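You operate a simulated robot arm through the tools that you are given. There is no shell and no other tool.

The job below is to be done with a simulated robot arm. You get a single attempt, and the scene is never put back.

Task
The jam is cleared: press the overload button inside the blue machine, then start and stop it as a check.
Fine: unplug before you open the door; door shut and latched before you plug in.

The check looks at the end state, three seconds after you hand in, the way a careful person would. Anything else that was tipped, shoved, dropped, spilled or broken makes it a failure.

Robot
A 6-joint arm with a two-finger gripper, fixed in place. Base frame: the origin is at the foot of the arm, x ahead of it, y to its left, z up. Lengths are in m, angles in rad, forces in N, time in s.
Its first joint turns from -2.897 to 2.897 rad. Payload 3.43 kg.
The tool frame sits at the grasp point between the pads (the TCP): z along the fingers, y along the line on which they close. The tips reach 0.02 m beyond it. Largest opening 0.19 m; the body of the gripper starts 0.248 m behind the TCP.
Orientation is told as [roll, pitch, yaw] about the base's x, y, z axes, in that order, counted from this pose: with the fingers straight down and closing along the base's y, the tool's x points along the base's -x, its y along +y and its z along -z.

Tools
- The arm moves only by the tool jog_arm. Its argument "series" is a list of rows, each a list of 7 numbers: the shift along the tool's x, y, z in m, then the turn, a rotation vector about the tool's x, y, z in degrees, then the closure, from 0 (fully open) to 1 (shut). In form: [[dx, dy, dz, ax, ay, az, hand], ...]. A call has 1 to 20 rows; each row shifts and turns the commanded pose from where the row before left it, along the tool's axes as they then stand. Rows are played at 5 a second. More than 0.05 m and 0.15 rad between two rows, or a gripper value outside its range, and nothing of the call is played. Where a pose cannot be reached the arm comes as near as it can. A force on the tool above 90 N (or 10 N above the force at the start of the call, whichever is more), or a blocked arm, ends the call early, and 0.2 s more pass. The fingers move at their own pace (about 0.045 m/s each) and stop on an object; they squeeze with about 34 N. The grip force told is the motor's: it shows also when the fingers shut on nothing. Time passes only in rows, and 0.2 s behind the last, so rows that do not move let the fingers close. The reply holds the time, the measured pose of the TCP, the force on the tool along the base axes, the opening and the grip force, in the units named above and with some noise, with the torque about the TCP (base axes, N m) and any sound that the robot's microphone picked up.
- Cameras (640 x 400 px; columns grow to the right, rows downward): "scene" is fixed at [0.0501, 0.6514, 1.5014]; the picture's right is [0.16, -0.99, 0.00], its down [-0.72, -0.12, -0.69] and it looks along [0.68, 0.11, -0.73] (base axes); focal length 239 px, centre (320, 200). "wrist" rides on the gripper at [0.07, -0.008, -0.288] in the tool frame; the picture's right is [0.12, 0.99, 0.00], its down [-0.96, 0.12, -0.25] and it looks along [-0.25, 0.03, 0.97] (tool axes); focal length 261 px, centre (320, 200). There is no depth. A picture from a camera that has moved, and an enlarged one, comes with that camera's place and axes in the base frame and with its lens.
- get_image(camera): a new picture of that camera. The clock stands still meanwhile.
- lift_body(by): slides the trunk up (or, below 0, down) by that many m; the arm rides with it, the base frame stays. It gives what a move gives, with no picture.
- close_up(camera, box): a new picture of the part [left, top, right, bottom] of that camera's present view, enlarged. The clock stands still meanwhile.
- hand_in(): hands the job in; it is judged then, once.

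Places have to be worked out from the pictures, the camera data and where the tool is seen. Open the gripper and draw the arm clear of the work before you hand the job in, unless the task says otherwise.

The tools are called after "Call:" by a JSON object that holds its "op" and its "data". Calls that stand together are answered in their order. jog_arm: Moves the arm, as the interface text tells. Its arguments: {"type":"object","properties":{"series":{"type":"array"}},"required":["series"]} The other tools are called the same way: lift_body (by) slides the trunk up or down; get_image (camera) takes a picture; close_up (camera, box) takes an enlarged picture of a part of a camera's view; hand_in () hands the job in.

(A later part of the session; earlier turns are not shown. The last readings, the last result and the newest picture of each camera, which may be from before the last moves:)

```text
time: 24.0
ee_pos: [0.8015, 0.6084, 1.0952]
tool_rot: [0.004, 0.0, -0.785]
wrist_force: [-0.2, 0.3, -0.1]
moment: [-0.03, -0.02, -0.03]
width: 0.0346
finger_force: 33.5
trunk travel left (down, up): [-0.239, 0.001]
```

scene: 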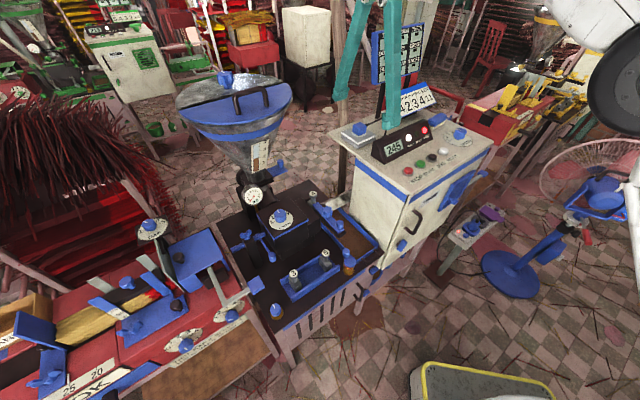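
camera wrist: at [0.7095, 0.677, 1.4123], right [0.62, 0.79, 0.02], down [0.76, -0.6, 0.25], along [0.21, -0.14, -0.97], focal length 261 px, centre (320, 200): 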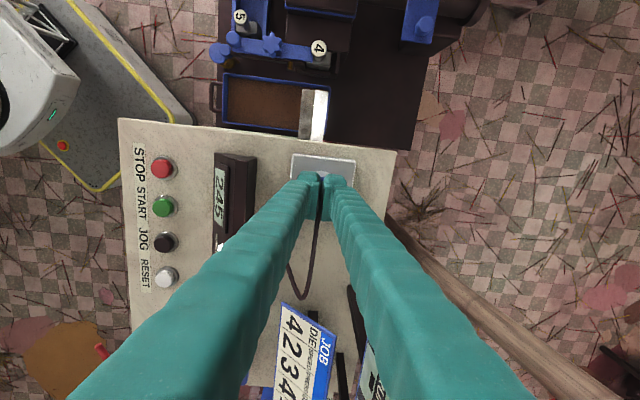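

Call:
{"op": "jog_arm", "data": {"series": [[0.001, 0, 0, 0, 0, 0, 1], [0.001, 0, 0, 0, 0, 0, 1], [0, 0, 0, 0, 0, 0, 1]]}}

Call:
{"op": "close_up", "data": {"camera": "scene", "box": [340, 105, 396, 140]}}

```text
time: 24.8
ee_pos: [0.8, 0.6092, 1.0952]
tool_rot: [0.006, -0.002, -0.785]
wrist_force: [0.0, 0.0, -1.4]
moment: [0.0, 0.02, 0.0]
width: 0.0347
finger_force: 34.5
trunk travel left (down, up): [-0.239, 0.001]
```

```text
11.43 times, centred on (368, 122) of scene
camera zoom: at [0.0501, 0.6514, 1.5014], right [0.16, -0.99, 0.0], down [-0.72, -0.12, -0.69], along [0.68, 0.11, -0.73], focal length 2736 px, centre (-229, 1086)
```

zoom: 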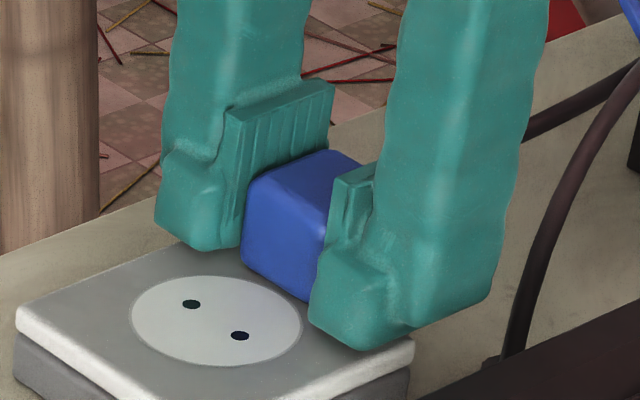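

Still no contact although the pins should be at the edge, so the pins may not collide. I keep sliding left a few more millimetres while watching force.

Call:
{"op": "jog_arm", "data": {"series": [[0.001, 0, 0, 0, 0, 0, 1], [0.001, 0, 0, 0, 0, 0, 1], [0.001, 0, 0, 0, 0, 0, 1], [0.001, 0, 0, 0, 0, 0, 1], [0, 0, 0, 0, 0, 0, 1]]}}

Call:
{"op": "close_up", "data": {"camera": "scene", "box": [340, 105, 396, 140]}}

```text
time: 26.0
ee_pos: [0.7985, 0.6131, 1.0956]
tool_rot: [0.006, 0.0, -0.786]
wrist_force: [0.2, -0.4, -0.4]
moment: [0.04, 0.01, 0.01]
width: 0.0345
finger_force: 33.8
trunk travel left (down, up): [-0.239, 0.001]
```

```text
11.43 times, centred on (368, 122) of scene
camera zoom: at [0.0501, 0.6514, 1.5014], right [0.16, -0.99, 0.0], down [-0.72, -0.12, -0.69], along [0.68, 0.11, -0.73], focal length 2736 px, centre (-229, 1086)
```

zoom: 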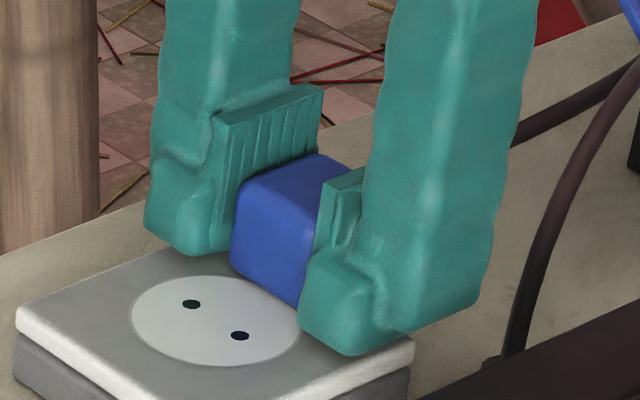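

The pins clearly pass through without contact, so only the cube body collides and it should rest flat. I move a bit further onto the plate (about 0.031 m from the socket centre) and lower to feel the plate.

Call:
{"op": "jog_arm", "data": {"series": [[0.003, 0, 0, 0, 0, 0, 1], [0.003, 0, 0, 0, 0, 0, 1], [0, 0, 0.001, 0, 0, 0, 1], [0, 0, 0.001, 0, 0, 0, 1], [0, 0, 0, 0, 0, 0, 1]]}}

Call:
{"op": "close_up", "data": {"camera": "scene", "box": [340, 105, 396, 140]}}

```text
time: 27.2
ee_pos: [0.7922, 0.6165, 1.0953]
tool_rot: [0.009, -0.001, -0.783]
wrist_force: [4.5, 5.5, 16.8]
moment: [-0.21, 0.27, -0.02]
width: 0.0344
finger_force: 33.8
trunk travel left (down, up): [-0.239, 0.001]
```

```text
11.43 times, centred on (368, 122) of scene
camera zoom: at [0.0501, 0.6514, 1.5014], right [0.16, -0.99, 0.0], down [-0.72, -0.12, -0.69], along [0.68, 0.11, -0.73], focal length 2736 px, centre (-229, 1086)
```

zoom: 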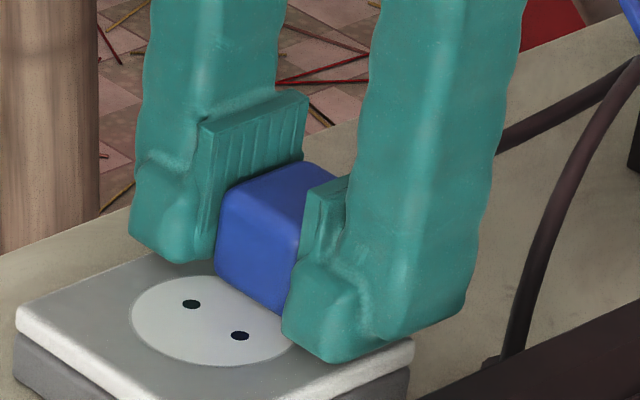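

Contact with the plate at z≈1.095. I ease the pressure slightly, then open the fingers to leave the plug resting on the plate.

Call:
{"op": "jog_arm", "data": {"series": [[0, 0, -0.001, 0, 0, 0, 1], [0, 0, 0, 0, 0, 0, 0.78], [0, 0, 0, 0, 0, 0, 0.75], [0, 0, 0, 0, 0, 0, 0.7], [0, 0, 0, 0, 0, 0, 0.65], [0, 0, 0, 0, 0, 0, 0.6]]}}

Call:
{"op": "close_up", "data": {"camera": "scene", "box": [340, 90, 420, 140]}}

```text
time: 28.6
ee_pos: [0.7925, 0.6154, 1.092]
tool_rot: [0.003, 0.001, -0.785]
wrist_force: [0.4, -0.1, -0.3]
moment: [-0.03, 0.05, -0.01]
width: 0.0759
finger_force: 0.0
trunk travel left (down, up): [-0.239, 0.001]
```

```text
8.00 times, centred on (380, 115) of scene
camera zoom: at [0.0501, 0.6514, 1.5014], right [0.16, -0.99, 0.0], down [-0.72, -0.12, -0.69], along [0.68, 0.11, -0.73], focal length 1915 px, centre (-160, 880)
```

zoom: 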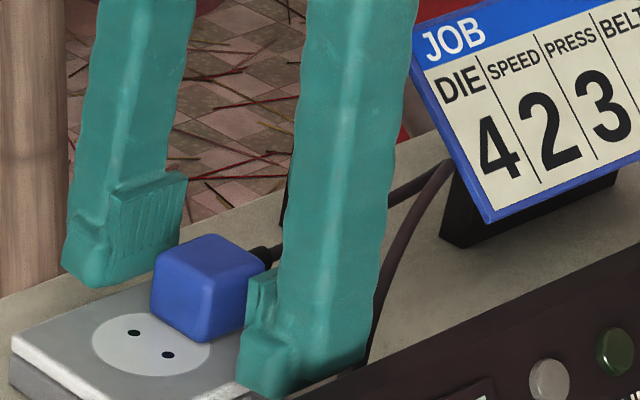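

The plug sits level on the plate, disengaged, with the lamps off. I lift the hand straight up and check that it stays put.

Call:
{"op": "jog_arm", "data": {"series": [[0, 0, -0.01, 0, 0, 0, 0.6], [0, 0, -0.02, 0, 0, 0, 0.6], [0, 0, -0.03, 0, 0, 0, 0.6], [0, 0, -0.02, 0, 0, 0, 0.6]]}}

Call:
{"op": "close_up", "data": {"camera": "scene", "box": [340, 90, 420, 140]}}

Call:
{"op": "get_image", "data": {"camera": "wrist"}}

```text
time: 29.6
ee_pos: [0.7924, 0.6164, 1.1746]
tool_rot: [0.007, 0.0, -0.785]
wrist_force: [-0.1, 0.9, 0.3]
moment: [-0.01, 0.04, -0.01]
width: 0.0759
finger_force: 0.1
trunk travel left (down, up): [-0.239, 0.001]
```

```text
8.00 times, centred on (380, 115) of scene
camera zoom: at [0.0501, 0.6514, 1.5014], right [0.16, -0.99, 0.0], down [-0.72, -0.12, -0.69], along [0.68, 0.11, -0.73], focal length 1915 px, centre (-160, 880)
```

zoom: 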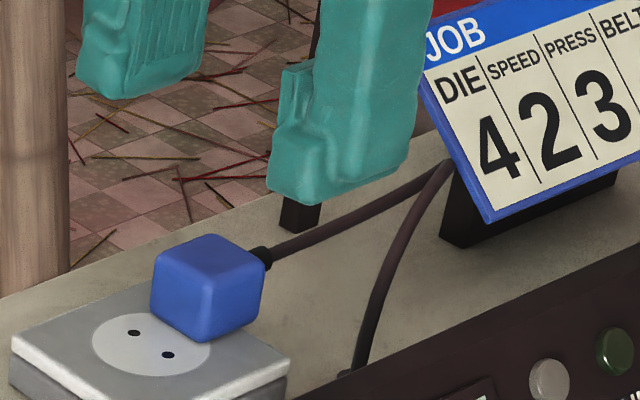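

```text
taken
camera wrist: at [0.7362, 0.6599, 1.4624], right [0.62, 0.79, 0.0], down [0.76, -0.6, 0.25], along [0.2, -0.15, -0.97], focal length 261 px, centre (320, 200)
```

wrist: 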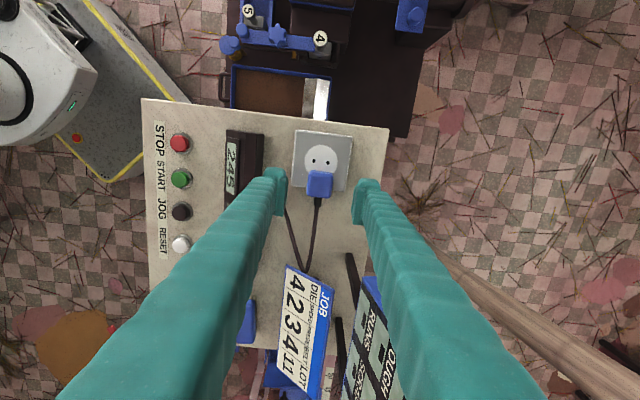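

The plug is parked stably and unpowered. I now retreat over the panel toward the robot, staying above all the panel items, and go in front of the door.

Call:
{"op": "jog_arm", "data": {"series": [[0, -0.03, 0, 0, 0, 0, 0.6], [0, -0.045, -0.01, 0, 0, 0, 0.6], [0, -0.045, -0.015, 0, 0, 0, 0.6], [0, -0.05, 0, 0, 0, 0, 0.6], [0, -0.05, 0, 0, 0, 0, 0.6], [0, -0.05, 0, 0, 0, 0, 0.6], [0, -0.05, 0, 0, 0, 0, 0.6], [0, -0.05, 0, 0, 0, 0, 0.6], [0, -0.05, 0, 0, 0, 0, 0.6], [0, -0.05, 0, 0, 0, 0, 0.6], [0, -0.05, 0, 0, 0, 0, 0.6], [0, -0.05, 0, 0, 0, 0, 0.6]]}}

Call:
{"op": "get_image", "data": {"camera": "scene"}}

```text
time: 32.2
ee_pos: [0.3896, 0.2123, 1.1954]
tool_rot: [0.004, 0.0, -0.786]
wrist_force: [1.1, 0.5, -0.9]
moment: [-0.17, 0.23, -0.01]
width: 0.076
finger_force: 0.1
trunk travel left (down, up): [-0.239, 0.001]
```

```text
taken
```

scene: 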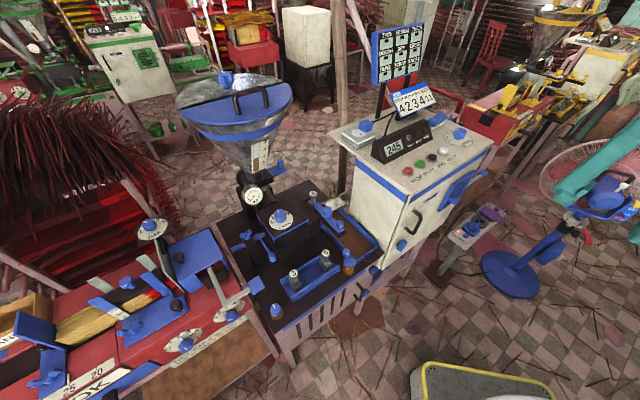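

I move slightly forward, then yaw 90° and tilt the tool toward the door to view it with the wrist camera.

Call:
{"op": "jog_arm", "data": {"series": [[0, 0.045, 0, 0, 0, 0, 0.6], [0, 0.045, 0, 0, 0, 0, 0.6], [0, 0, 0, 0, 0, -7.5, 0.6], [0, 0, 0, 0, 0, -7.5, 0.6], [0, 0, 0, 0, 0, -7.5, 0.6], [0, 0, 0, 0, 0, -7.5, 0.6], [0, 0, 0, 0, 0, -7.5, 0.6], [0, 0, 0, 0, 0, -7.5, 0.6], [0, 0, 0, 0, 0, -7.5, 0.6], [0, 0, 0, 0, 0, -7.5, 0.6], [0, 0, 0, 0, 0, -7.5, 0.6], [0, 0, 0, 0, 0, -7.5, 0.6], [0, 0, 0, 0, 0, -7.5, 0.6], [0, 0, 0, 0, 0, -7.5, 0.6]]}}

Call:
{"op": "jog_arm", "data": {"series": [[0, 0, 0, 0, -7.5, 0, 0.6], [0, 0, 0, 0, -7.5, 0, 0.6], [0, 0, 0, 0, -7.5, 0, 0.6], [0, 0, 0, 0, -7.5, 0, 0.6], [0, 0, 0, 0, -7.5, 0, 0.6]]}}

Call:
{"op": "get_image", "data": {"camera": "wrist"}}

Call:
{"op": "get_image", "data": {"camera": "scene"}}

```text
time: 35.2
ee_pos: [0.4535, 0.2756, 1.1967]
tool_rot: [-0.001, -0.005, 0.787]
wrist_force: [0.0, 0.3, 0.1]
moment: [-0.01, -0.01, 0.02]
width: 0.0761
finger_force: 0.0
trunk travel left (down, up): [-0.239, 0.001]
```

```text
time: 36.4
ee_pos: [0.4543, 0.2759, 1.1964]
tool_rot: [-0.001, -0.662, 0.786]
wrist_force: [0.8, 0.7, -0.1]
moment: [-0.02, 0.16, 0.01]
width: 0.0758
finger_force: 0.0
trunk travel left (down, up): [-0.239, 0.001]
```

```text
taken
camera wrist: at [0.2966, 0.1069, 1.3801], right [-0.77, 0.63, -0.07], down [0.35, 0.51, 0.79], along [0.54, 0.58, -0.61], focal length 261 px, centre (320, 200)
```

wrist: 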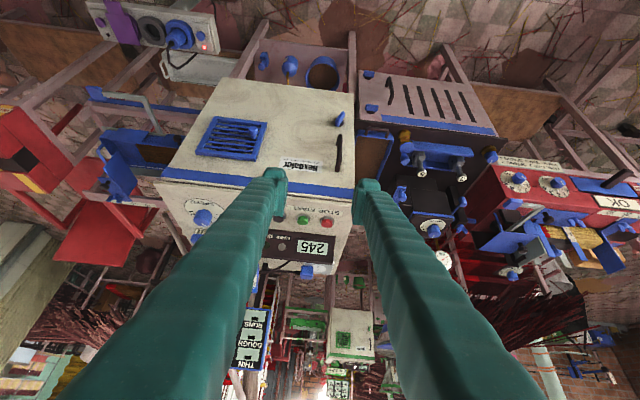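

```text
taken
```

scene: 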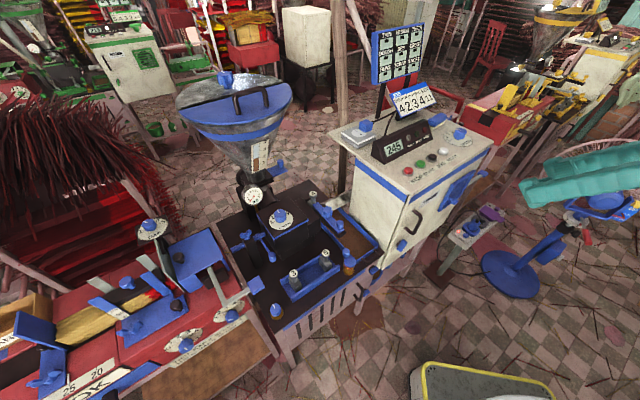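

Call:
{"op": "close_up", "data": {"camera": "wrist", "box": [160, 40, 400, 190]}}

Call:
{"op": "close_up", "data": {"camera": "wrist", "box": [300, 80, 396, 140]}}

Call:
{"op": "close_up", "data": {"camera": "wrist", "box": [180, 100, 276, 160]}}

```text
2.67 times, centred on (280, 115) of wrist
camera zoom: at [0.2966, 0.1069, 1.3801], right [-0.77, 0.63, -0.07], down [0.35, 0.51, 0.79], along [0.54, 0.58, -0.61], focal length 695 px, centre (427, 427)
```

zoom: 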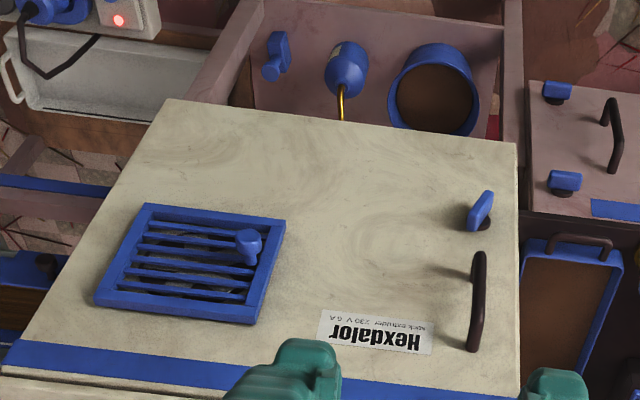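

```text
6.67 times, centred on (348, 110) of wrist
camera zoom: at [0.2966, 0.1069, 1.3801], right [-0.77, 0.63, -0.07], down [0.35, 0.51, 0.79], along [0.54, 0.58, -0.61], focal length 1738 px, centre (133, 800)
```

zoom: 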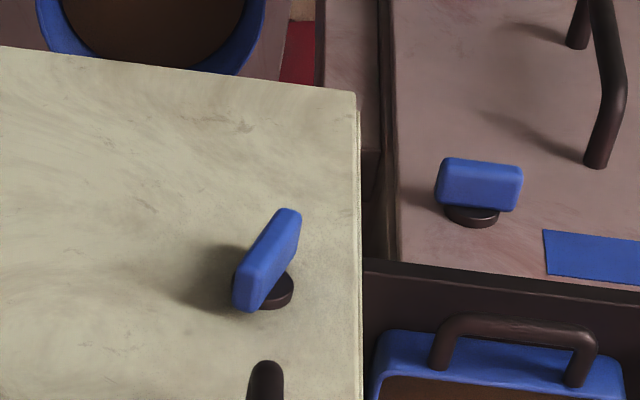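

```text
6.67 times, centred on (228, 130) of wrist
camera zoom: at [0.2966, 0.1069, 1.3801], right [-0.77, 0.63, -0.07], down [0.35, 0.51, 0.79], along [0.54, 0.58, -0.61], focal length 1738 px, centre (933, 667)
```

zoom: 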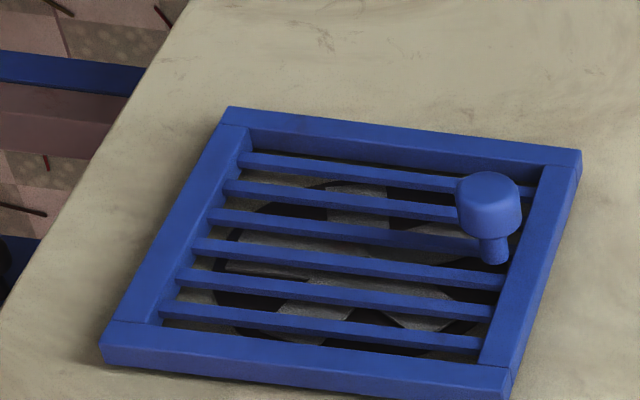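

Now I can read "Hexdalor stick extruder 230 V 6 A" on the front. The door has a vertical handle bar at about (0.55, 0.43, 0.855–0.98) and a blue turn-latch bar, oriented vertically, at about (0.561, 0.440, 0.768), so the hinge is on the far right edge. I move down and forward, then tilt to nearly horizontal to look closer.

Call:
{"op": "jog_arm", "data": {"series": [[0.0138, 0.0067, 0.042, 0, 0, 0, 0.6], [0.0138, 0.0067, 0.042, 0, 0, 0, 0.6], [0.0138, 0.0067, 0.042, 0, 0, 0, 0.6], [0.0138, 0.0067, 0.042, 0, 0, 0, 0.6], [0.0138, 0.0067, 0.042, 0, 0, 0, 0.6], [0, 0, 0, 0, -7.5, 0, 0.6], [0, 0, 0, 0, -7.5, 0, 0.6], [0, 0, 0, 0, -7.5, 0, 0.6], [0, 0, 0, 0, -7.5, 0, 0.6]]}}

Call:
{"op": "get_image", "data": {"camera": "wrist"}}

Call:
{"op": "get_image", "data": {"camera": "scene"}}

```text
time: 38.4
ee_pos: [0.5107, 0.3906, 1.065]
tool_rot: [-0.227, -1.026, 1.108]
wrist_force: [3.0, 0.2, 1.3]
moment: [-0.27, 0.49, 0.3]
width: 0.076
finger_force: 0.0
out of reach, approached as far as the arm can: row 7, 8, 9
trunk travel left (down, up): [-0.239, 0.001]
```

```text
taken
camera wrist: at [0.3357, 0.1672, 1.1521], right [-0.81, 0.55, -0.22], down [-0.01, 0.36, 0.93], along [0.59, 0.76, -0.28], focal length 261 px, centre (320, 200)
```

wrist: 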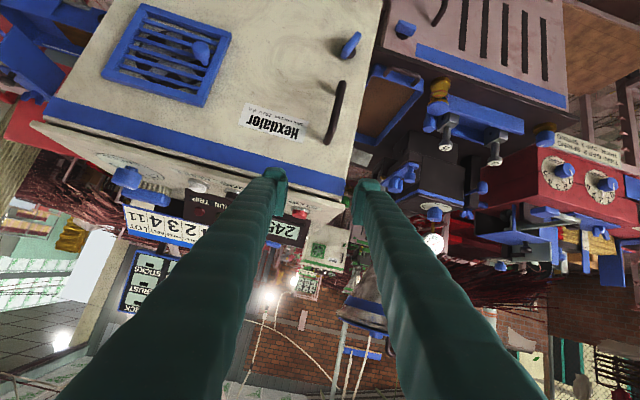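

```text
taken
```

scene: 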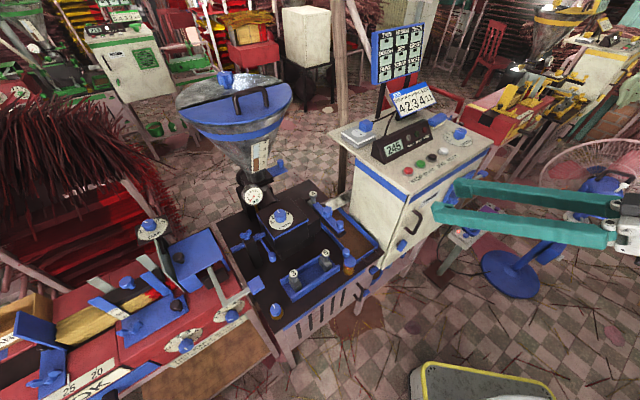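

Horizontal is out of reach here because the wrist gets too close to the shoulder, and the orientation was distorted a little. Lowering the trunk should give a better posture, so I lower it first while the fingers stay about 3 cm clear of the handle.

Call:
{"op": "jog_arm", "data": {"series": [[0, 0, -0.02, 0, 0, 0, 0.6], [0, 0, -0.02, 0, 0, 0, 0.6]]}}

Call:
{"op": "lift_body", "data": {"by": -0.2}}

Call:
{"op": "get_image", "data": {"camera": "wrist"}}

Call:
{"op": "get_image", "data": {"camera": "scene"}}

```text
time: 39.0
ee_pos: [0.5066, 0.364, 1.1079]
tool_rot: [0.02, -1.105, 0.781]
wrist_force: [1.2, -0.1, -0.1]
moment: [-0.01, 0.01, 0.05]
width: 0.0759
finger_force: 0.0
out of reach, approached as far as the arm can: row 1
trunk travel left (down, up): [-0.239, 0.001]
```

```text
time: 41.2
ee_pos: [0.5046, 0.3631, 0.907]
tool_rot: [0.017, -1.103, 0.782]
wrist_force: [0.6, 0.1, 0.2]
moment: [-0.01, 0.0, -0.03]
width: 0.0761
finger_force: 0.0
trunk travel left (down, up): [-0.039, 0.201]
```

```text
taken
camera wrist: at [0.31, 0.1511, 0.9742], right [-0.75, 0.66, -0.1], down [0.07, 0.23, 0.97], along [0.66, 0.72, -0.22], focal length 261 px, centre (320, 200)
```

wrist: 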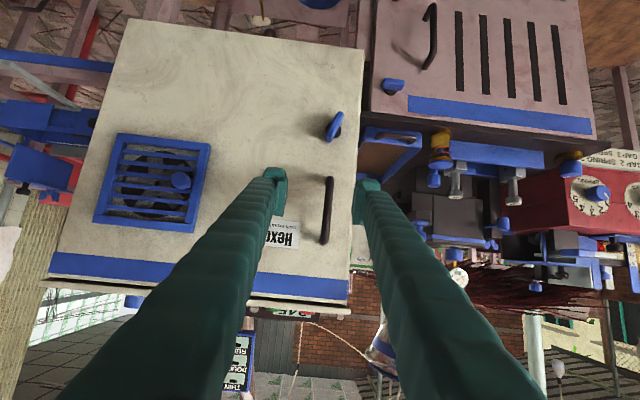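

```text
taken
```

scene: 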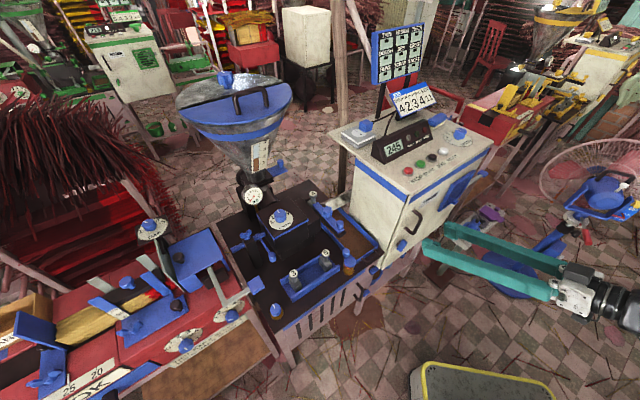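

The posture is good now: tilt 63°, and the door is clearly visible. I zoom in on the latch and handle.

Call:
{"op": "close_up", "data": {"camera": "wrist", "box": [260, 90, 388, 170]}}

Call:
{"op": "close_up", "data": {"camera": "wrist", "box": [240, 150, 400, 250]}}

Call:
{"op": "close_up", "data": {"camera": "scene", "box": [370, 180, 466, 240]}}

Call:
{"op": "close_up", "data": {"camera": "scene", "box": [352, 220, 448, 280]}}

```text
5.00 times, centred on (324, 130) of wrist
camera zoom: at [0.31, 0.1511, 0.9742], right [-0.75, 0.66, -0.1], down [0.07, 0.23, 0.97], along [0.66, 0.72, -0.22], focal length 1303 px, centre (300, 550)
```

zoom: 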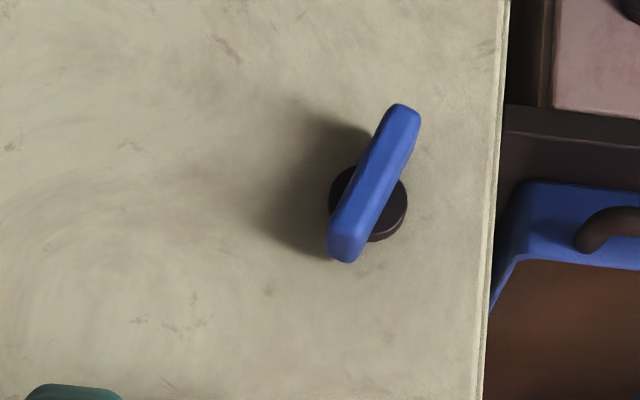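

```text
4.00 times, centred on (320, 200) of wrist
camera zoom: at [0.31, 0.1511, 0.9742], right [-0.75, 0.66, -0.1], down [0.07, 0.23, 0.97], along [0.66, 0.72, -0.22], focal length 1043 px, centre (320, 200)
```

zoom: 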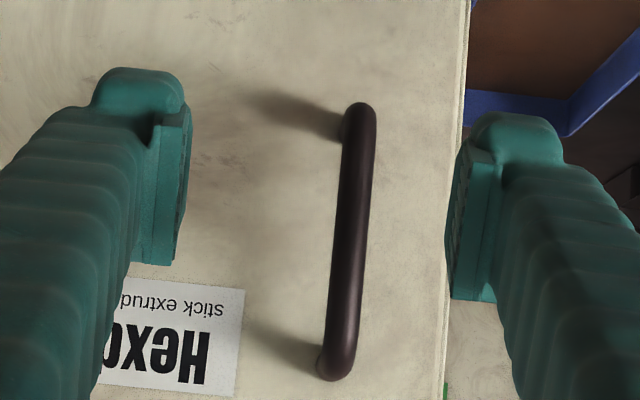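

```text
6.67 times, centred on (418, 210) of scene
camera zoom: at [0.0501, 0.6514, 1.5014], right [0.16, -0.99, 0.0], down [-0.72, -0.12, -0.69], along [0.68, 0.11, -0.73], focal length 1596 px, centre (-333, 133)
```

zoom: 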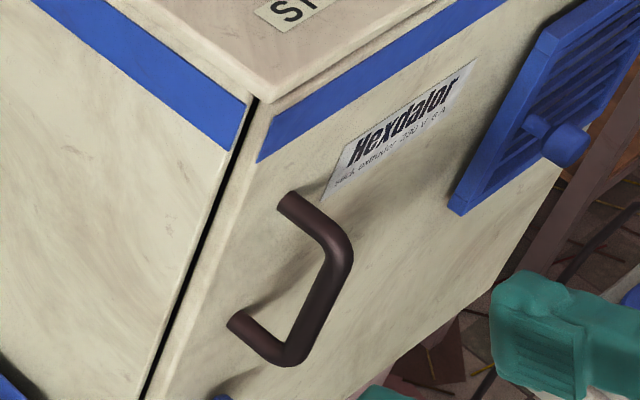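

```text
6.67 times, centred on (400, 250) of scene
camera zoom: at [0.0501, 0.6514, 1.5014], right [0.16, -0.99, 0.0], down [-0.72, -0.12, -0.69], along [0.68, 0.11, -0.73], focal length 1596 px, centre (-213, -133)
```

zoom: 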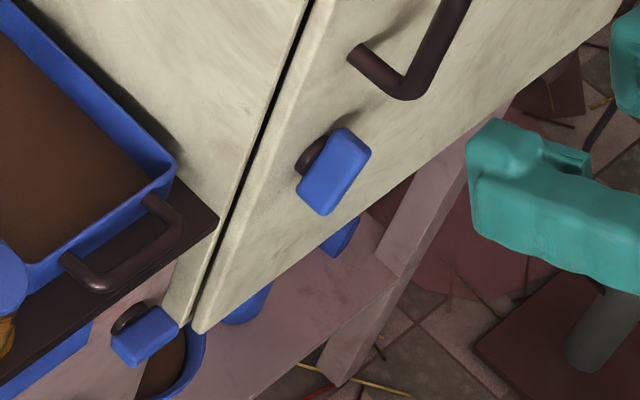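

The handle bar triangulates to (0.545, 0.424), z 0.861–0.949, with the door surface at depth about 0.72. The latch pivot is at about (0.563, 0.441, 0.771), its bar leaning some 18° from vertical. I look at the similar latches on the neighbouring panel to judge which orientation means latched.

Call:
{"op": "close_up", "data": {"camera": "wrist", "box": [340, 0, 500, 100]}}

Call:
{"op": "close_up", "data": {"camera": "scene", "box": [270, 240, 400, 321]}}

Call:
{"op": "close_up", "data": {"camera": "wrist", "box": [300, 0, 400, 62]}}

Call:
{"op": "close_up", "data": {"camera": "wrist", "box": [60, 10, 380, 210]}}

```text
4.00 times, centred on (420, 50) of wrist
camera zoom: at [0.31, 0.1511, 0.9742], right [-0.75, 0.66, -0.1], down [0.07, 0.23, 0.97], along [0.66, 0.72, -0.22], focal length 1043 px, centre (-80, 800)
```

zoom: 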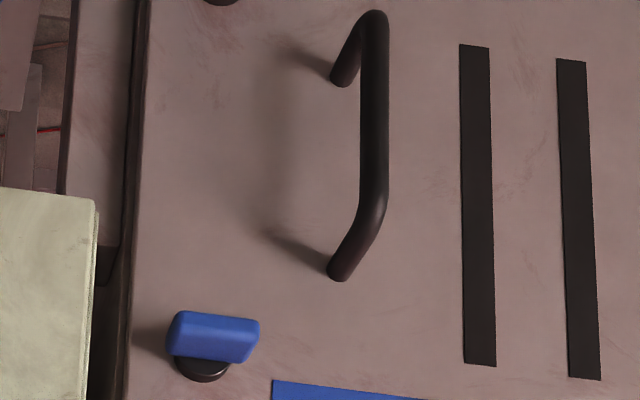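

```text
4.92 times, centred on (335, 280) of scene
camera zoom: at [0.0501, 0.6514, 1.5014], right [0.16, -0.99, 0.0], down [-0.72, -0.12, -0.69], along [0.68, 0.11, -0.73], focal length 1178 px, centre (246, -196)
```

zoom: 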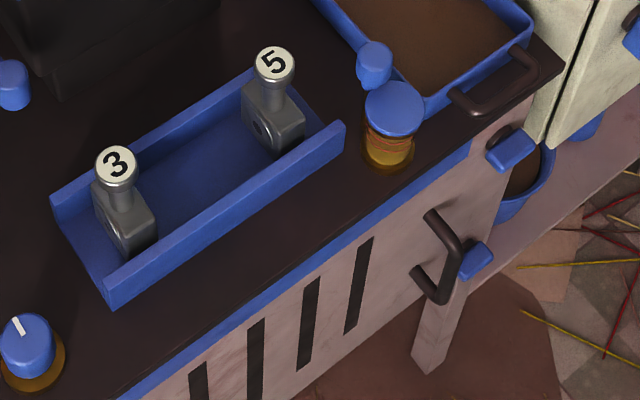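

```text
6.40 times, centred on (350, 31) of wrist
camera zoom: at [0.31, 0.1511, 0.9742], right [-0.75, 0.66, -0.1], down [0.07, 0.23, 0.97], along [0.66, 0.72, -0.22], focal length 1668 px, centre (128, 1282)
```

zoom: 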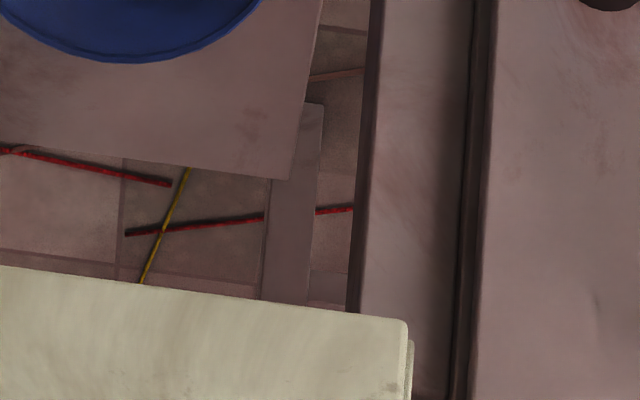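

```text
2.00 times, centred on (220, 110) of wrist
camera zoom: at [0.31, 0.1511, 0.9742], right [-0.75, 0.66, -0.1], down [0.07, 0.23, 0.97], along [0.66, 0.72, -0.22], focal length 521 px, centre (520, 380)
```

zoom: 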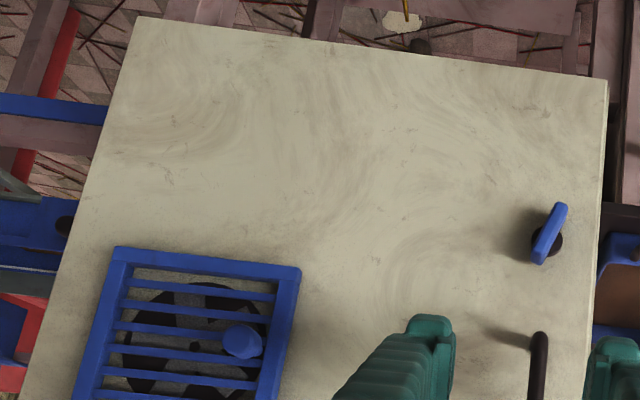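

The neighbouring base panel has horizontal latches and is a separate cover. The electrical cabinet door, with one handle and one latch, is the likely place for the overload. First I bring the open fingers around the handle bar for a gentle test pull.

Call:
{"op": "jog_arm", "data": {"series": [[-0.0071, 0.0036, 0.015, 0, 0, 0, 0.6], [-0.0071, 0.0036, 0.015, 0, 0, 0, 0.6], [-0.0071, 0.0036, 0.015, 0, 0, 0, 0.6], [-0.0071, 0.0035, 0.015, 0, 0, 0, 0.6]]}}

Call:
{"op": "get_image", "data": {"camera": "wrist"}}

Call:
{"op": "close_up", "data": {"camera": "scene", "box": [370, 170, 498, 250]}}

```text
time: 42.2
ee_pos: [0.5416, 0.4213, 0.907]
tool_rot: [0.018, -1.105, 0.781]
wrist_force: [-0.8, 0.4, 0.5]
moment: [-0.04, 0.0, -0.02]
width: 0.076
finger_force: 0.1
trunk travel left (down, up): [-0.039, 0.201]
```

```text
taken
camera wrist: at [0.3462, 0.2089, 0.9727], right [-0.75, 0.66, -0.1], down [0.07, 0.23, 0.97], along [0.66, 0.72, -0.22], focal length 261 px, centre (320, 200)
```

wrist: 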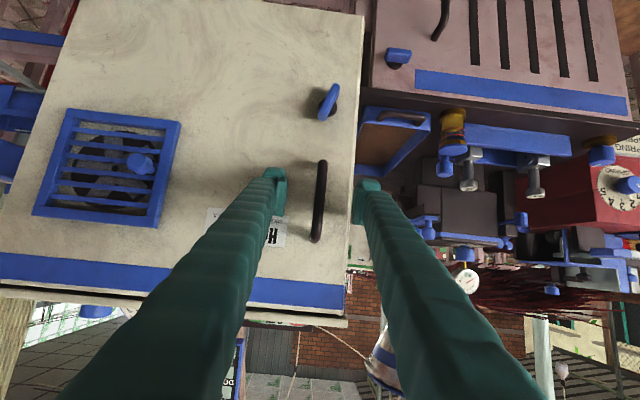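

```text
5.00 times, centred on (434, 210) of scene
camera zoom: at [0.0501, 0.6514, 1.5014], right [0.16, -0.99, 0.0], down [-0.72, -0.12, -0.69], along [0.68, 0.11, -0.73], focal length 1197 px, centre (-250, 150)
```

zoom: 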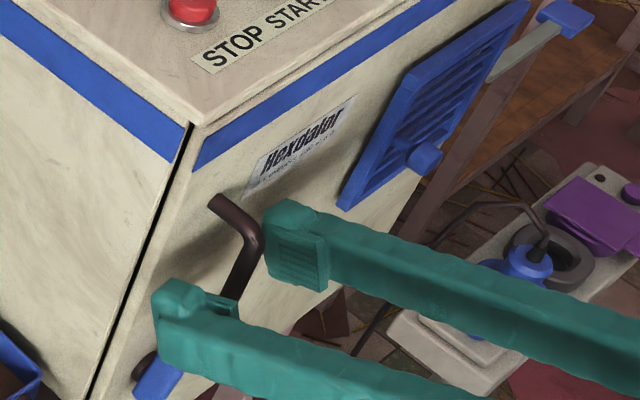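

The handle is between the fingers. I close on it.

Call:
{"op": "jog_arm", "data": {"series": [[0, 0, 0, 0, 0, 0, 1], [0, 0, 0, 0, 0, 0, 1], [0, 0, 0, 0, 0, 0, 1], [0, 0, 0, 0, 0, 0, 1], [0, 0, 0, 0, 0, 0, 1], [0, 0, 0, 0, 0, 0, 1]]}}

Call:
{"op": "get_image", "data": {"camera": "wrist"}}

```text
time: 43.6
ee_pos: [0.5401, 0.4202, 0.9051]
tool_rot: [0.018, -1.104, 0.781]
wrist_force: [-1.6, 0.7, -0.3]
moment: [-0.07, -0.01, 0.03]
width: 0.0108
finger_force: 44.6
trunk travel left (down, up): [-0.039, 0.201]
```

```text
taken
camera wrist: at [0.3464, 0.2089, 0.9727], right [-0.75, 0.66, -0.1], down [0.07, 0.23, 0.97], along [0.66, 0.72, -0.22], focal length 261 px, centre (320, 200)
```

wrist: 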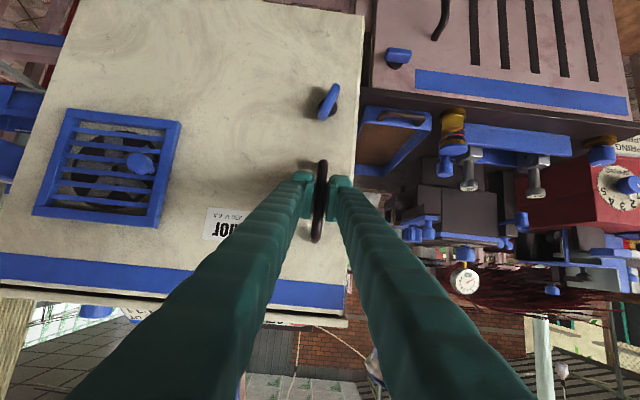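

The handle is gripped (width 0.011). I test with a gentle 6 mm pull away from the door.

Call:
{"op": "jog_arm", "data": {"series": [[0.0014, 0, -0.0027, 0, 0, 0, 1], [0.0014, 0, -0.0027, 0, 0, 0, 1]]}}

```text
time: 44.2
ee_pos: [0.5379, 0.4186, 0.9066]
tool_rot: [0.017, -1.105, 0.78]
wrist_force: [21.7, 16.0, -4.8]
moment: [0.09, -0.23, -0.01]
width: 0.0108
finger_force: 44.8
trunk travel left (down, up): [-0.039, 0.201]
```

It resists with about 27 N, so the door is latched. I ease back, release the handle, and withdraw to work the latch.

Call:
{"op": "jog_arm", "data": {"series": [[-0.0014, 0, 0.0027, 0, 0, 0, 1], [-0.0014, 0, 0.0027, 0, 0, 0, 1], [0, 0, 0, 0, 0, 0, 0.6], [0, 0, 0, 0, 0, 0, 0.6], [0, 0, 0, 0, 0, 0, 0.6], [0, 0, 0, 0, 0, 0, 0.6], [0, 0, 0, 0, 0, 0, 0.6], [0.0136, 0, -0.0267, 0, 0, 0, 0.6], [0.0136, 0, -0.0267, 0, 0, 0, 0.6], [0.0091, 0, -0.0178, 0, 0, 0, 0.6]]}}

Call:
{"op": "close_up", "data": {"camera": "wrist", "box": [240, 60, 400, 160]}}

```text
time: 46.4
ee_pos: [0.4872, 0.3655, 0.9111]
tool_rot: [0.02, -1.098, 0.78]
wrist_force: [-0.1, 0.4, -0.3]
moment: [-0.02, 0.03, 0.01]
width: 0.076
finger_force: 0.0
out of reach, approached as far as the arm can: row 10
trunk travel left (down, up): [-0.039, 0.201]
```

```text
4.00 times, centred on (320, 110) of wrist
camera zoom: at [0.293, 0.1529, 0.9797], right [-0.75, 0.66, -0.1], down [0.08, 0.23, 0.97], along [0.66, 0.72, -0.22], focal length 1043 px, centre (320, 560)
```

zoom: 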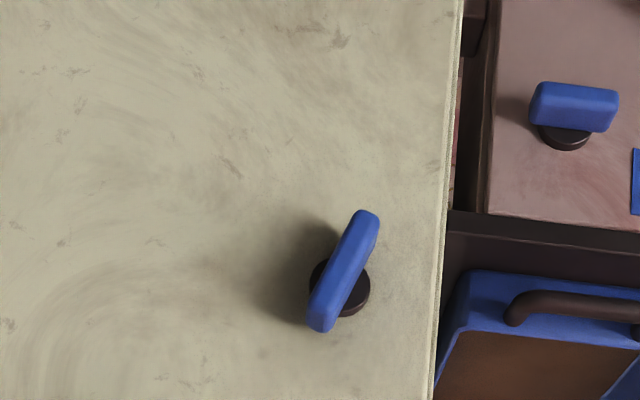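

Now I lower the trunk a little and reduce the tilt to about 57°, which suits the lower latch better. Then I'll set up in front of the latch, with the hand rolled to match its lean.

Call:
{"op": "lift_body", "data": {"by": -0.035}}

Call:
{"op": "jog_arm", "data": {"series": [[0, 0, 0, 0, 3, 0, 0.74], [0, 0, 0, 0, 3, 0, 0.74], [0, 0, 0, 0, 0, 0, 0.74], [0, 0, 0, 0, 0, 0, 0.74]]}}

Call:
{"op": "get_image", "data": {"camera": "wrist"}}

```text
time: 47.2
ee_pos: [0.4876, 0.3645, 0.8773]
tool_rot: [0.02, -1.099, 0.782]
wrist_force: [0.4, 0.7, 0.3]
moment: [0.0, -0.01, -0.01]
width: 0.0759
finger_force: 0.1
trunk travel left (down, up): [-0.004, 0.236]
```

```text
time: 48.2
ee_pos: [0.4867, 0.3653, 0.8771]
tool_rot: [0.017, -0.994, 0.784]
wrist_force: [0.6, 0.9, 0.1]
moment: [0.01, -0.01, 0.0]
width: 0.0493
finger_force: 0.1
trunk travel left (down, up): [-0.004, 0.236]
```

```text
taken
camera wrist: at [0.2992, 0.1589, 0.9747], right [-0.76, 0.65, -0.09], down [0.14, 0.3, 0.94], along [0.64, 0.7, -0.32], focal length 261 px, centre (320, 200)
```

wrist: 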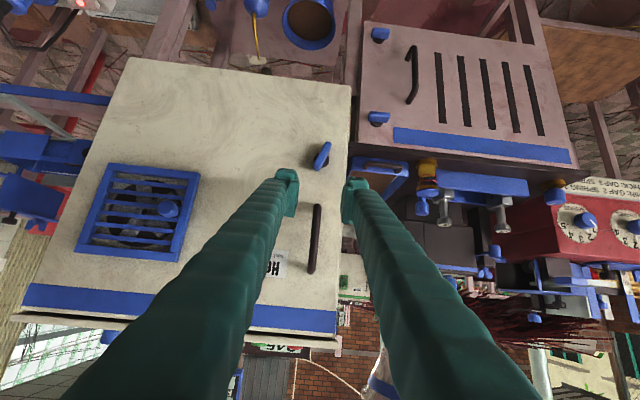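

Call:
{"op": "close_up", "data": {"camera": "wrist", "box": [280, 120, 376, 180]}}

Call:
{"op": "close_up", "data": {"camera": "scene", "box": [380, 225, 428, 255]}}

```text
6.67 times, centred on (328, 150) of wrist
camera zoom: at [0.2992, 0.1589, 0.9747], right [-0.76, 0.65, -0.09], down [0.14, 0.3, 0.94], along [0.64, 0.7, -0.32], focal length 1738 px, centre (267, 533)
```

zoom: 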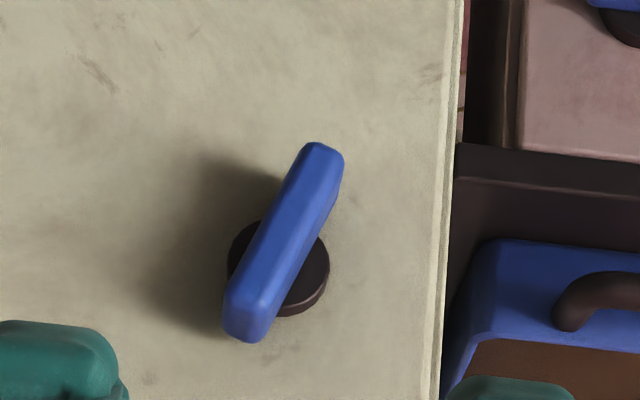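

```text
13.33 times, centred on (404, 240) of scene
camera zoom: at [0.0501, 0.6514, 1.5014], right [0.16, -0.99, 0.0], down [-0.72, -0.12, -0.69], along [0.68, 0.11, -0.73], focal length 3192 px, centre (-800, -333)
```

zoom: 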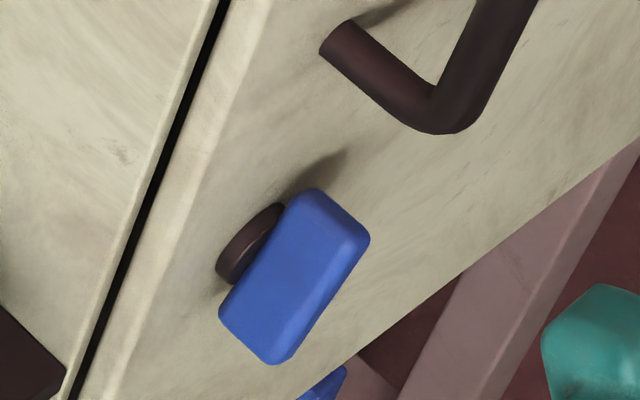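

The latch block's front face is centred near (0.547, 0.426, 0.778). I reduce the tilt to 50°, move to about 6 cm in front of it, and roll the hand 17° clockwise to match.

Call:
{"op": "jog_arm", "data": {"series": [[0, 0, 0, 0, 3.5, 0, 0.74], [0, 0, 0, 0, 3.5, 0, 0.74], [0.0202, 0, 0.0272, 0, 0, 0, 0.74], [0.0202, 0, 0.0272, 0, 0, 0, 0.74], [0.0202, 0, 0.0272, 0, 0, 0, 0.74], [0, 0, 0, -3.64, 0, 4.34, 0.74], [0, 0, 0, -3.64, 0, 4.34, 0.74], [0, 0, 0, -3.64, 0, 4.34, 0.74]]}}

Call:
{"op": "get_image", "data": {"camera": "wrist"}}

Call:
{"op": "close_up", "data": {"camera": "scene", "box": [360, 190, 488, 270]}}

```text
time: 50.0
ee_pos: [0.5031, 0.3829, 0.7781]
tool_rot: [0.455, -0.818, 0.454]
wrist_force: [0.0, 0.9, -0.2]
moment: [0.0, -0.02, -0.02]
width: 0.0492
finger_force: 0.1
trunk travel left (down, up): [-0.004, 0.236]
```

```text
taken
camera wrist: at [0.3518, 0.1598, 0.9007], right [-0.75, 0.63, 0.21], down [0.41, 0.2, 0.89], along [0.51, 0.76, -0.41], focal length 261 px, centre (320, 200)
```

wrist: 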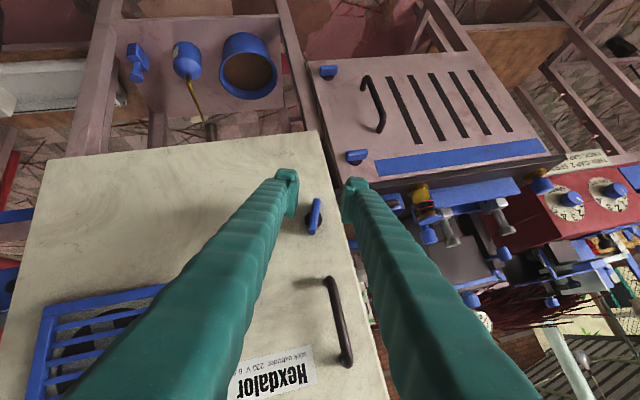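

```text
5.00 times, centred on (424, 230) of scene
camera zoom: at [0.0501, 0.6514, 1.5014], right [0.16, -0.99, 0.0], down [-0.72, -0.12, -0.69], along [0.68, 0.11, -0.73], focal length 1197 px, centre (-200, 50)
```

zoom: 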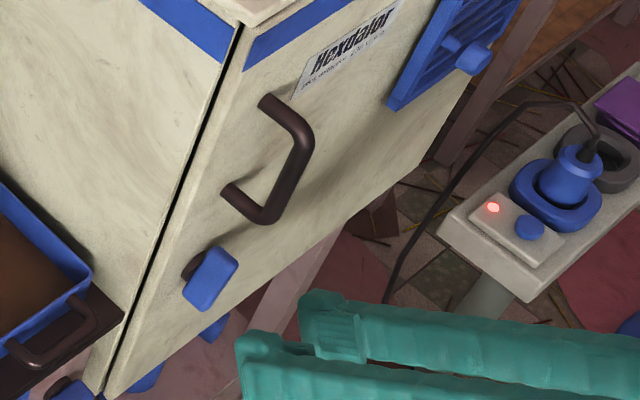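

The bar now appears upright between the fingers. I advance 6 cm straight toward the door so the fingers straddle the latch bar.

Call:
{"op": "jog_arm", "data": {"series": [[-0.00965, 0, 0.0115, 0, 0, 0, 0.74], [-0.00965, 0, 0.0115, 0, 0, 0, 0.74], [-0.00965, 0, 0.0115, 0, 0, 0, 0.74], [-0.008, 0, 0.0095, 0, 0, 0, 0.74]]}}

Call:
{"op": "get_image", "data": {"camera": "wrist"}}

Call:
{"op": "close_up", "data": {"camera": "scene", "box": [360, 210, 456, 270]}}

```text
time: 51.0
ee_pos: [0.5419, 0.4247, 0.7788]
tool_rot: [0.457, -0.819, 0.454]
wrist_force: [0.4, 0.2, -0.2]
moment: [-0.01, -0.01, -0.03]
width: 0.0495
finger_force: 0.0
trunk travel left (down, up): [-0.004, 0.236]
```

```text
taken
camera wrist: at [0.3921, 0.2013, 0.9011], right [-0.75, 0.63, 0.21], down [0.41, 0.2, 0.89], along [0.51, 0.76, -0.41], focal length 261 px, centre (320, 200)
```

wrist: 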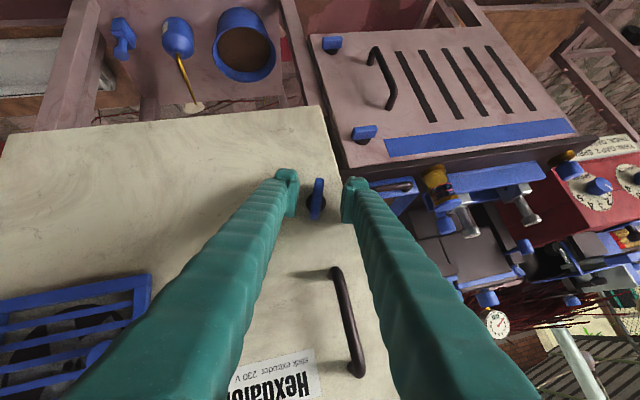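

```text
6.67 times, centred on (408, 240) of scene
camera zoom: at [0.0501, 0.6514, 1.5014], right [0.16, -0.99, 0.0], down [-0.72, -0.12, -0.69], along [0.68, 0.11, -0.73], focal length 1596 px, centre (-267, -67)
```

zoom: 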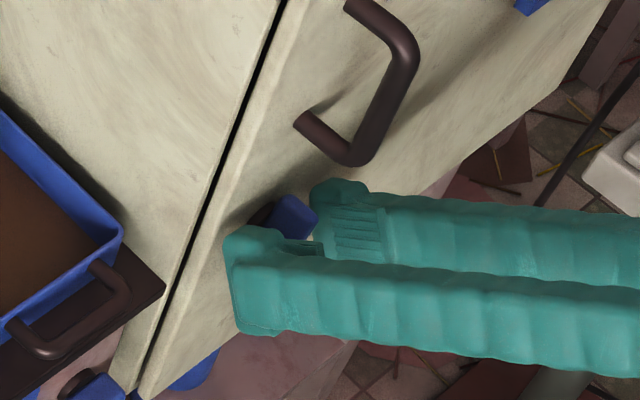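

The fingers straddle the latch block. I close on it.

Call:
{"op": "jog_arm", "data": {"series": [[0, 0, 0, 0, 0, 0, 1], [0, 0, 0, 0, 0, 0, 1], [0, 0, 0, 0, 0, 0, 1], [0, 0, 0, 0, 0, 0, 1], [0, 0, 0, 0, 0, 0, 1]]}}

Call:
{"op": "close_up", "data": {"camera": "wrist", "box": [256, 140, 384, 220]}}

```text
time: 52.2
ee_pos: [0.5454, 0.4233, 0.7774]
tool_rot: [0.453, -0.817, 0.451]
wrist_force: [26.7, -21.5, -6.3]
moment: [-0.22, -0.18, -0.21]
width: 0.0114
finger_force: 44.5
trunk travel left (down, up): [-0.004, 0.236]
```

```text
5.00 times, centred on (320, 180) of wrist
camera zoom: at [0.3932, 0.2003, 0.9007], right [-0.75, 0.63, 0.21], down [0.41, 0.2, 0.89], along [0.52, 0.75, -0.41], focal length 1303 px, centre (320, 300)
```

zoom: 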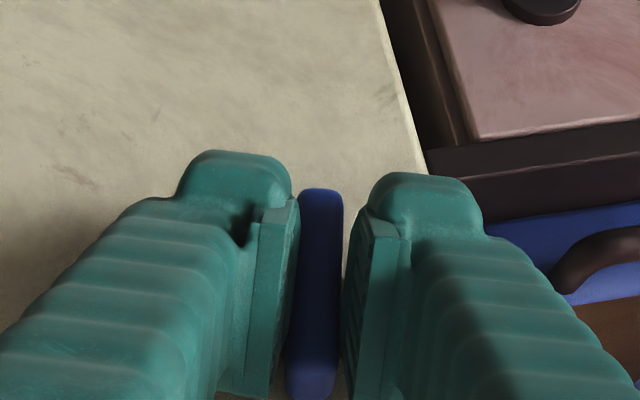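

The latch is gripped, with a 34 N sideways load because I'm ~3 mm off centre laterally. I relieve that offset, then try turning clockwise in small steps while reading the torque.

Call:
{"op": "jog_arm", "data": {"series": [[-0.0007, -0.0029, -0.0006, 0, 0, 0, 1], [0, 0, 0, -2.57, 0, 3.06, 1], [0, 0, 0, -2.57, 0, 3.06, 1]]}}

```text
time: 53.0
ee_pos: [0.5452, 0.4216, 0.778]
tool_rot: [0.636, -0.762, 0.325]
wrist_force: [15.3, -12.3, -7.1]
moment: [-0.53, -0.32, 0.07]
width: 0.0113
finger_force: 44.9
trunk travel left (down, up): [-0.004, 0.236]
```

Call:
{"op": "jog_arm", "data": {"series": [[0, 0, 0, -2.57, 0, 3.06, 1], [0, 0, 0, -2.57, 0, 3.06, 1]]}}

Call:
{"op": "close_up", "data": {"camera": "wrist", "box": [256, 140, 384, 220]}}

Call:
{"op": "close_up", "data": {"camera": "scene", "box": [376, 220, 440, 260]}}

```text
time: 53.6
ee_pos: [0.5443, 0.4209, 0.7769]
tool_rot: [0.799, -0.691, 0.218]
wrist_force: [10.8, -9.2, -6.9]
moment: [-0.75, -1.12, -0.17]
width: 0.0138
finger_force: 45.6
trunk travel left (down, up): [-0.004, 0.236]
```

```text
5.00 times, centred on (320, 180) of wrist
camera zoom: at [0.4172, 0.1764, 0.883], right [-0.68, 0.56, 0.47], down [0.59, 0.03, 0.81], along [0.44, 0.83, -0.35], focal length 1303 px, centre (320, 300)
```

zoom: 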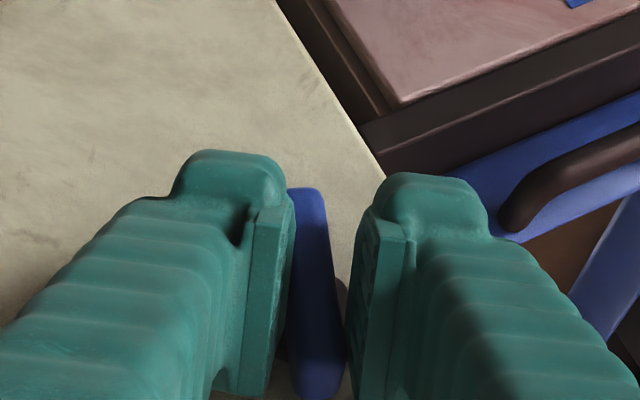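

```text
10.00 times, centred on (408, 240) of scene
camera zoom: at [0.0501, 0.6514, 1.5014], right [0.16, -0.99, 0.0], down [-0.72, -0.12, -0.69], along [0.68, 0.11, -0.73], focal length 2394 px, centre (-560, -200)
```

zoom: 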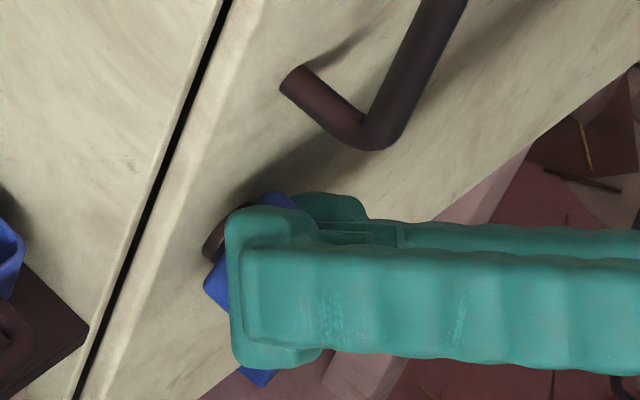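

Clockwise is blocked: the bar slips in the pads against a hard stop, at about 1.3 N·m. So it must turn counter-clockwise. I rotate back and continue that way, watching the torque.

Call:
{"op": "jog_arm", "data": {"series": [[0, 0, 0, 3.0, 0, -3.57, 1], [0, 0, 0, 3.0, 0, -3.57, 1], [0, 0, 0, 3.0, 0, -3.57, 1], [0, 0, 0, 3.0, 0, -3.57, 1], [0, 0, 0, 3.0, 0, -3.57, 1], [0, 0, 0, 3.0, 0, -3.57, 1]]}}

Call:
{"op": "close_up", "data": {"camera": "wrist", "box": [256, 140, 384, 220]}}

```text
time: 55.0
ee_pos: [0.5441, 0.4226, 0.7789]
tool_rot: [0.149, -0.867, 0.689]
wrist_force: [-16.7, 6.8, 6.0]
moment: [0.15, 0.01, 0.15]
width: 0.0112
finger_force: 44.4
trunk travel left (down, up): [-0.004, 0.236]
```

```text
5.00 times, centred on (320, 180) of wrist
camera zoom: at [0.3743, 0.2182, 0.908], right [-0.77, 0.64, 0.0], down [0.28, 0.33, 0.9], along [0.58, 0.69, -0.43], focal length 1303 px, centre (320, 300)
```

zoom: 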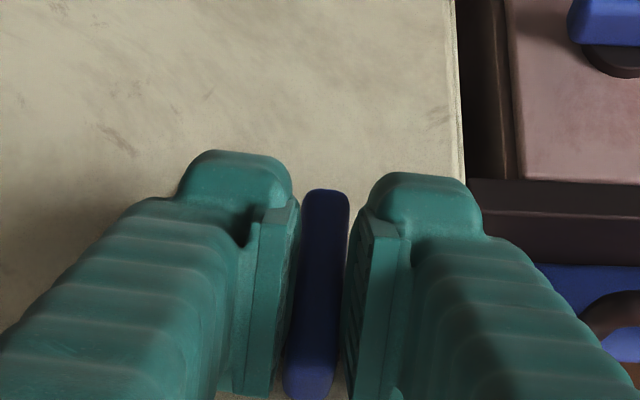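

The bar now follows counter-clockwise with little torque. I continue turning it.

Call:
{"op": "jog_arm", "data": {"series": [[0, 0, 0, 3.86, 0, -4.6, 1], [0, 0, 0, 3.86, 0, -4.6, 1], [0, 0, 0, 3.86, 0, -4.6, 1], [0, 0, 0, 3.86, 0, -4.6, 1], [0, 0, 0, 3.86, 0, -4.6, 1]]}}

Call:
{"op": "get_image", "data": {"camera": "wrist"}}

Call:
{"op": "get_image", "data": {"camera": "scene"}}

```text
time: 56.2
ee_pos: [0.5435, 0.4251, 0.7773]
tool_rot: [-0.61, -0.768, 1.26]
wrist_force: [-68.2, 22.5, -20.0]
moment: [0.06, 0.71, 0.35]
width: 0.0112
finger_force: 44.7
out of reach, approached as far as the arm can: row 2
trunk travel left (down, up): [-0.004, 0.236]
```

```text
taken
camera wrist: at [0.3262, 0.2684, 0.9016], right [-0.68, 0.54, -0.49], down [-0.04, 0.64, 0.77], along [0.73, 0.54, -0.41], focal length 261 px, centre (320, 200)
```

wrist: 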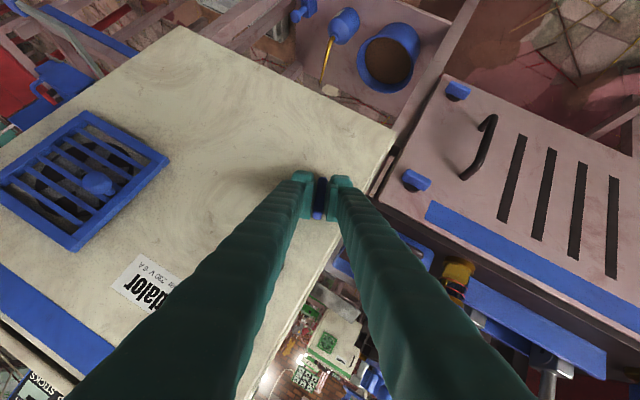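

```text
taken
```

scene: 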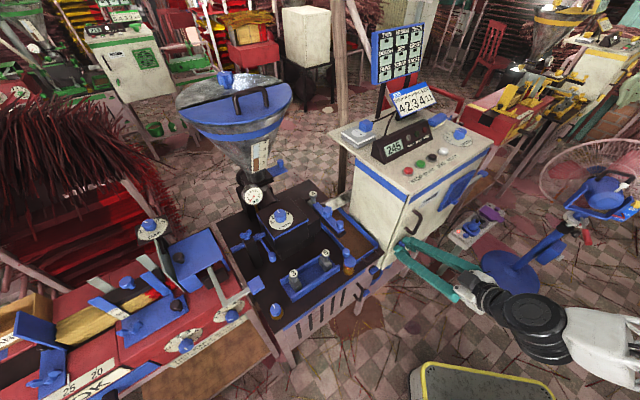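

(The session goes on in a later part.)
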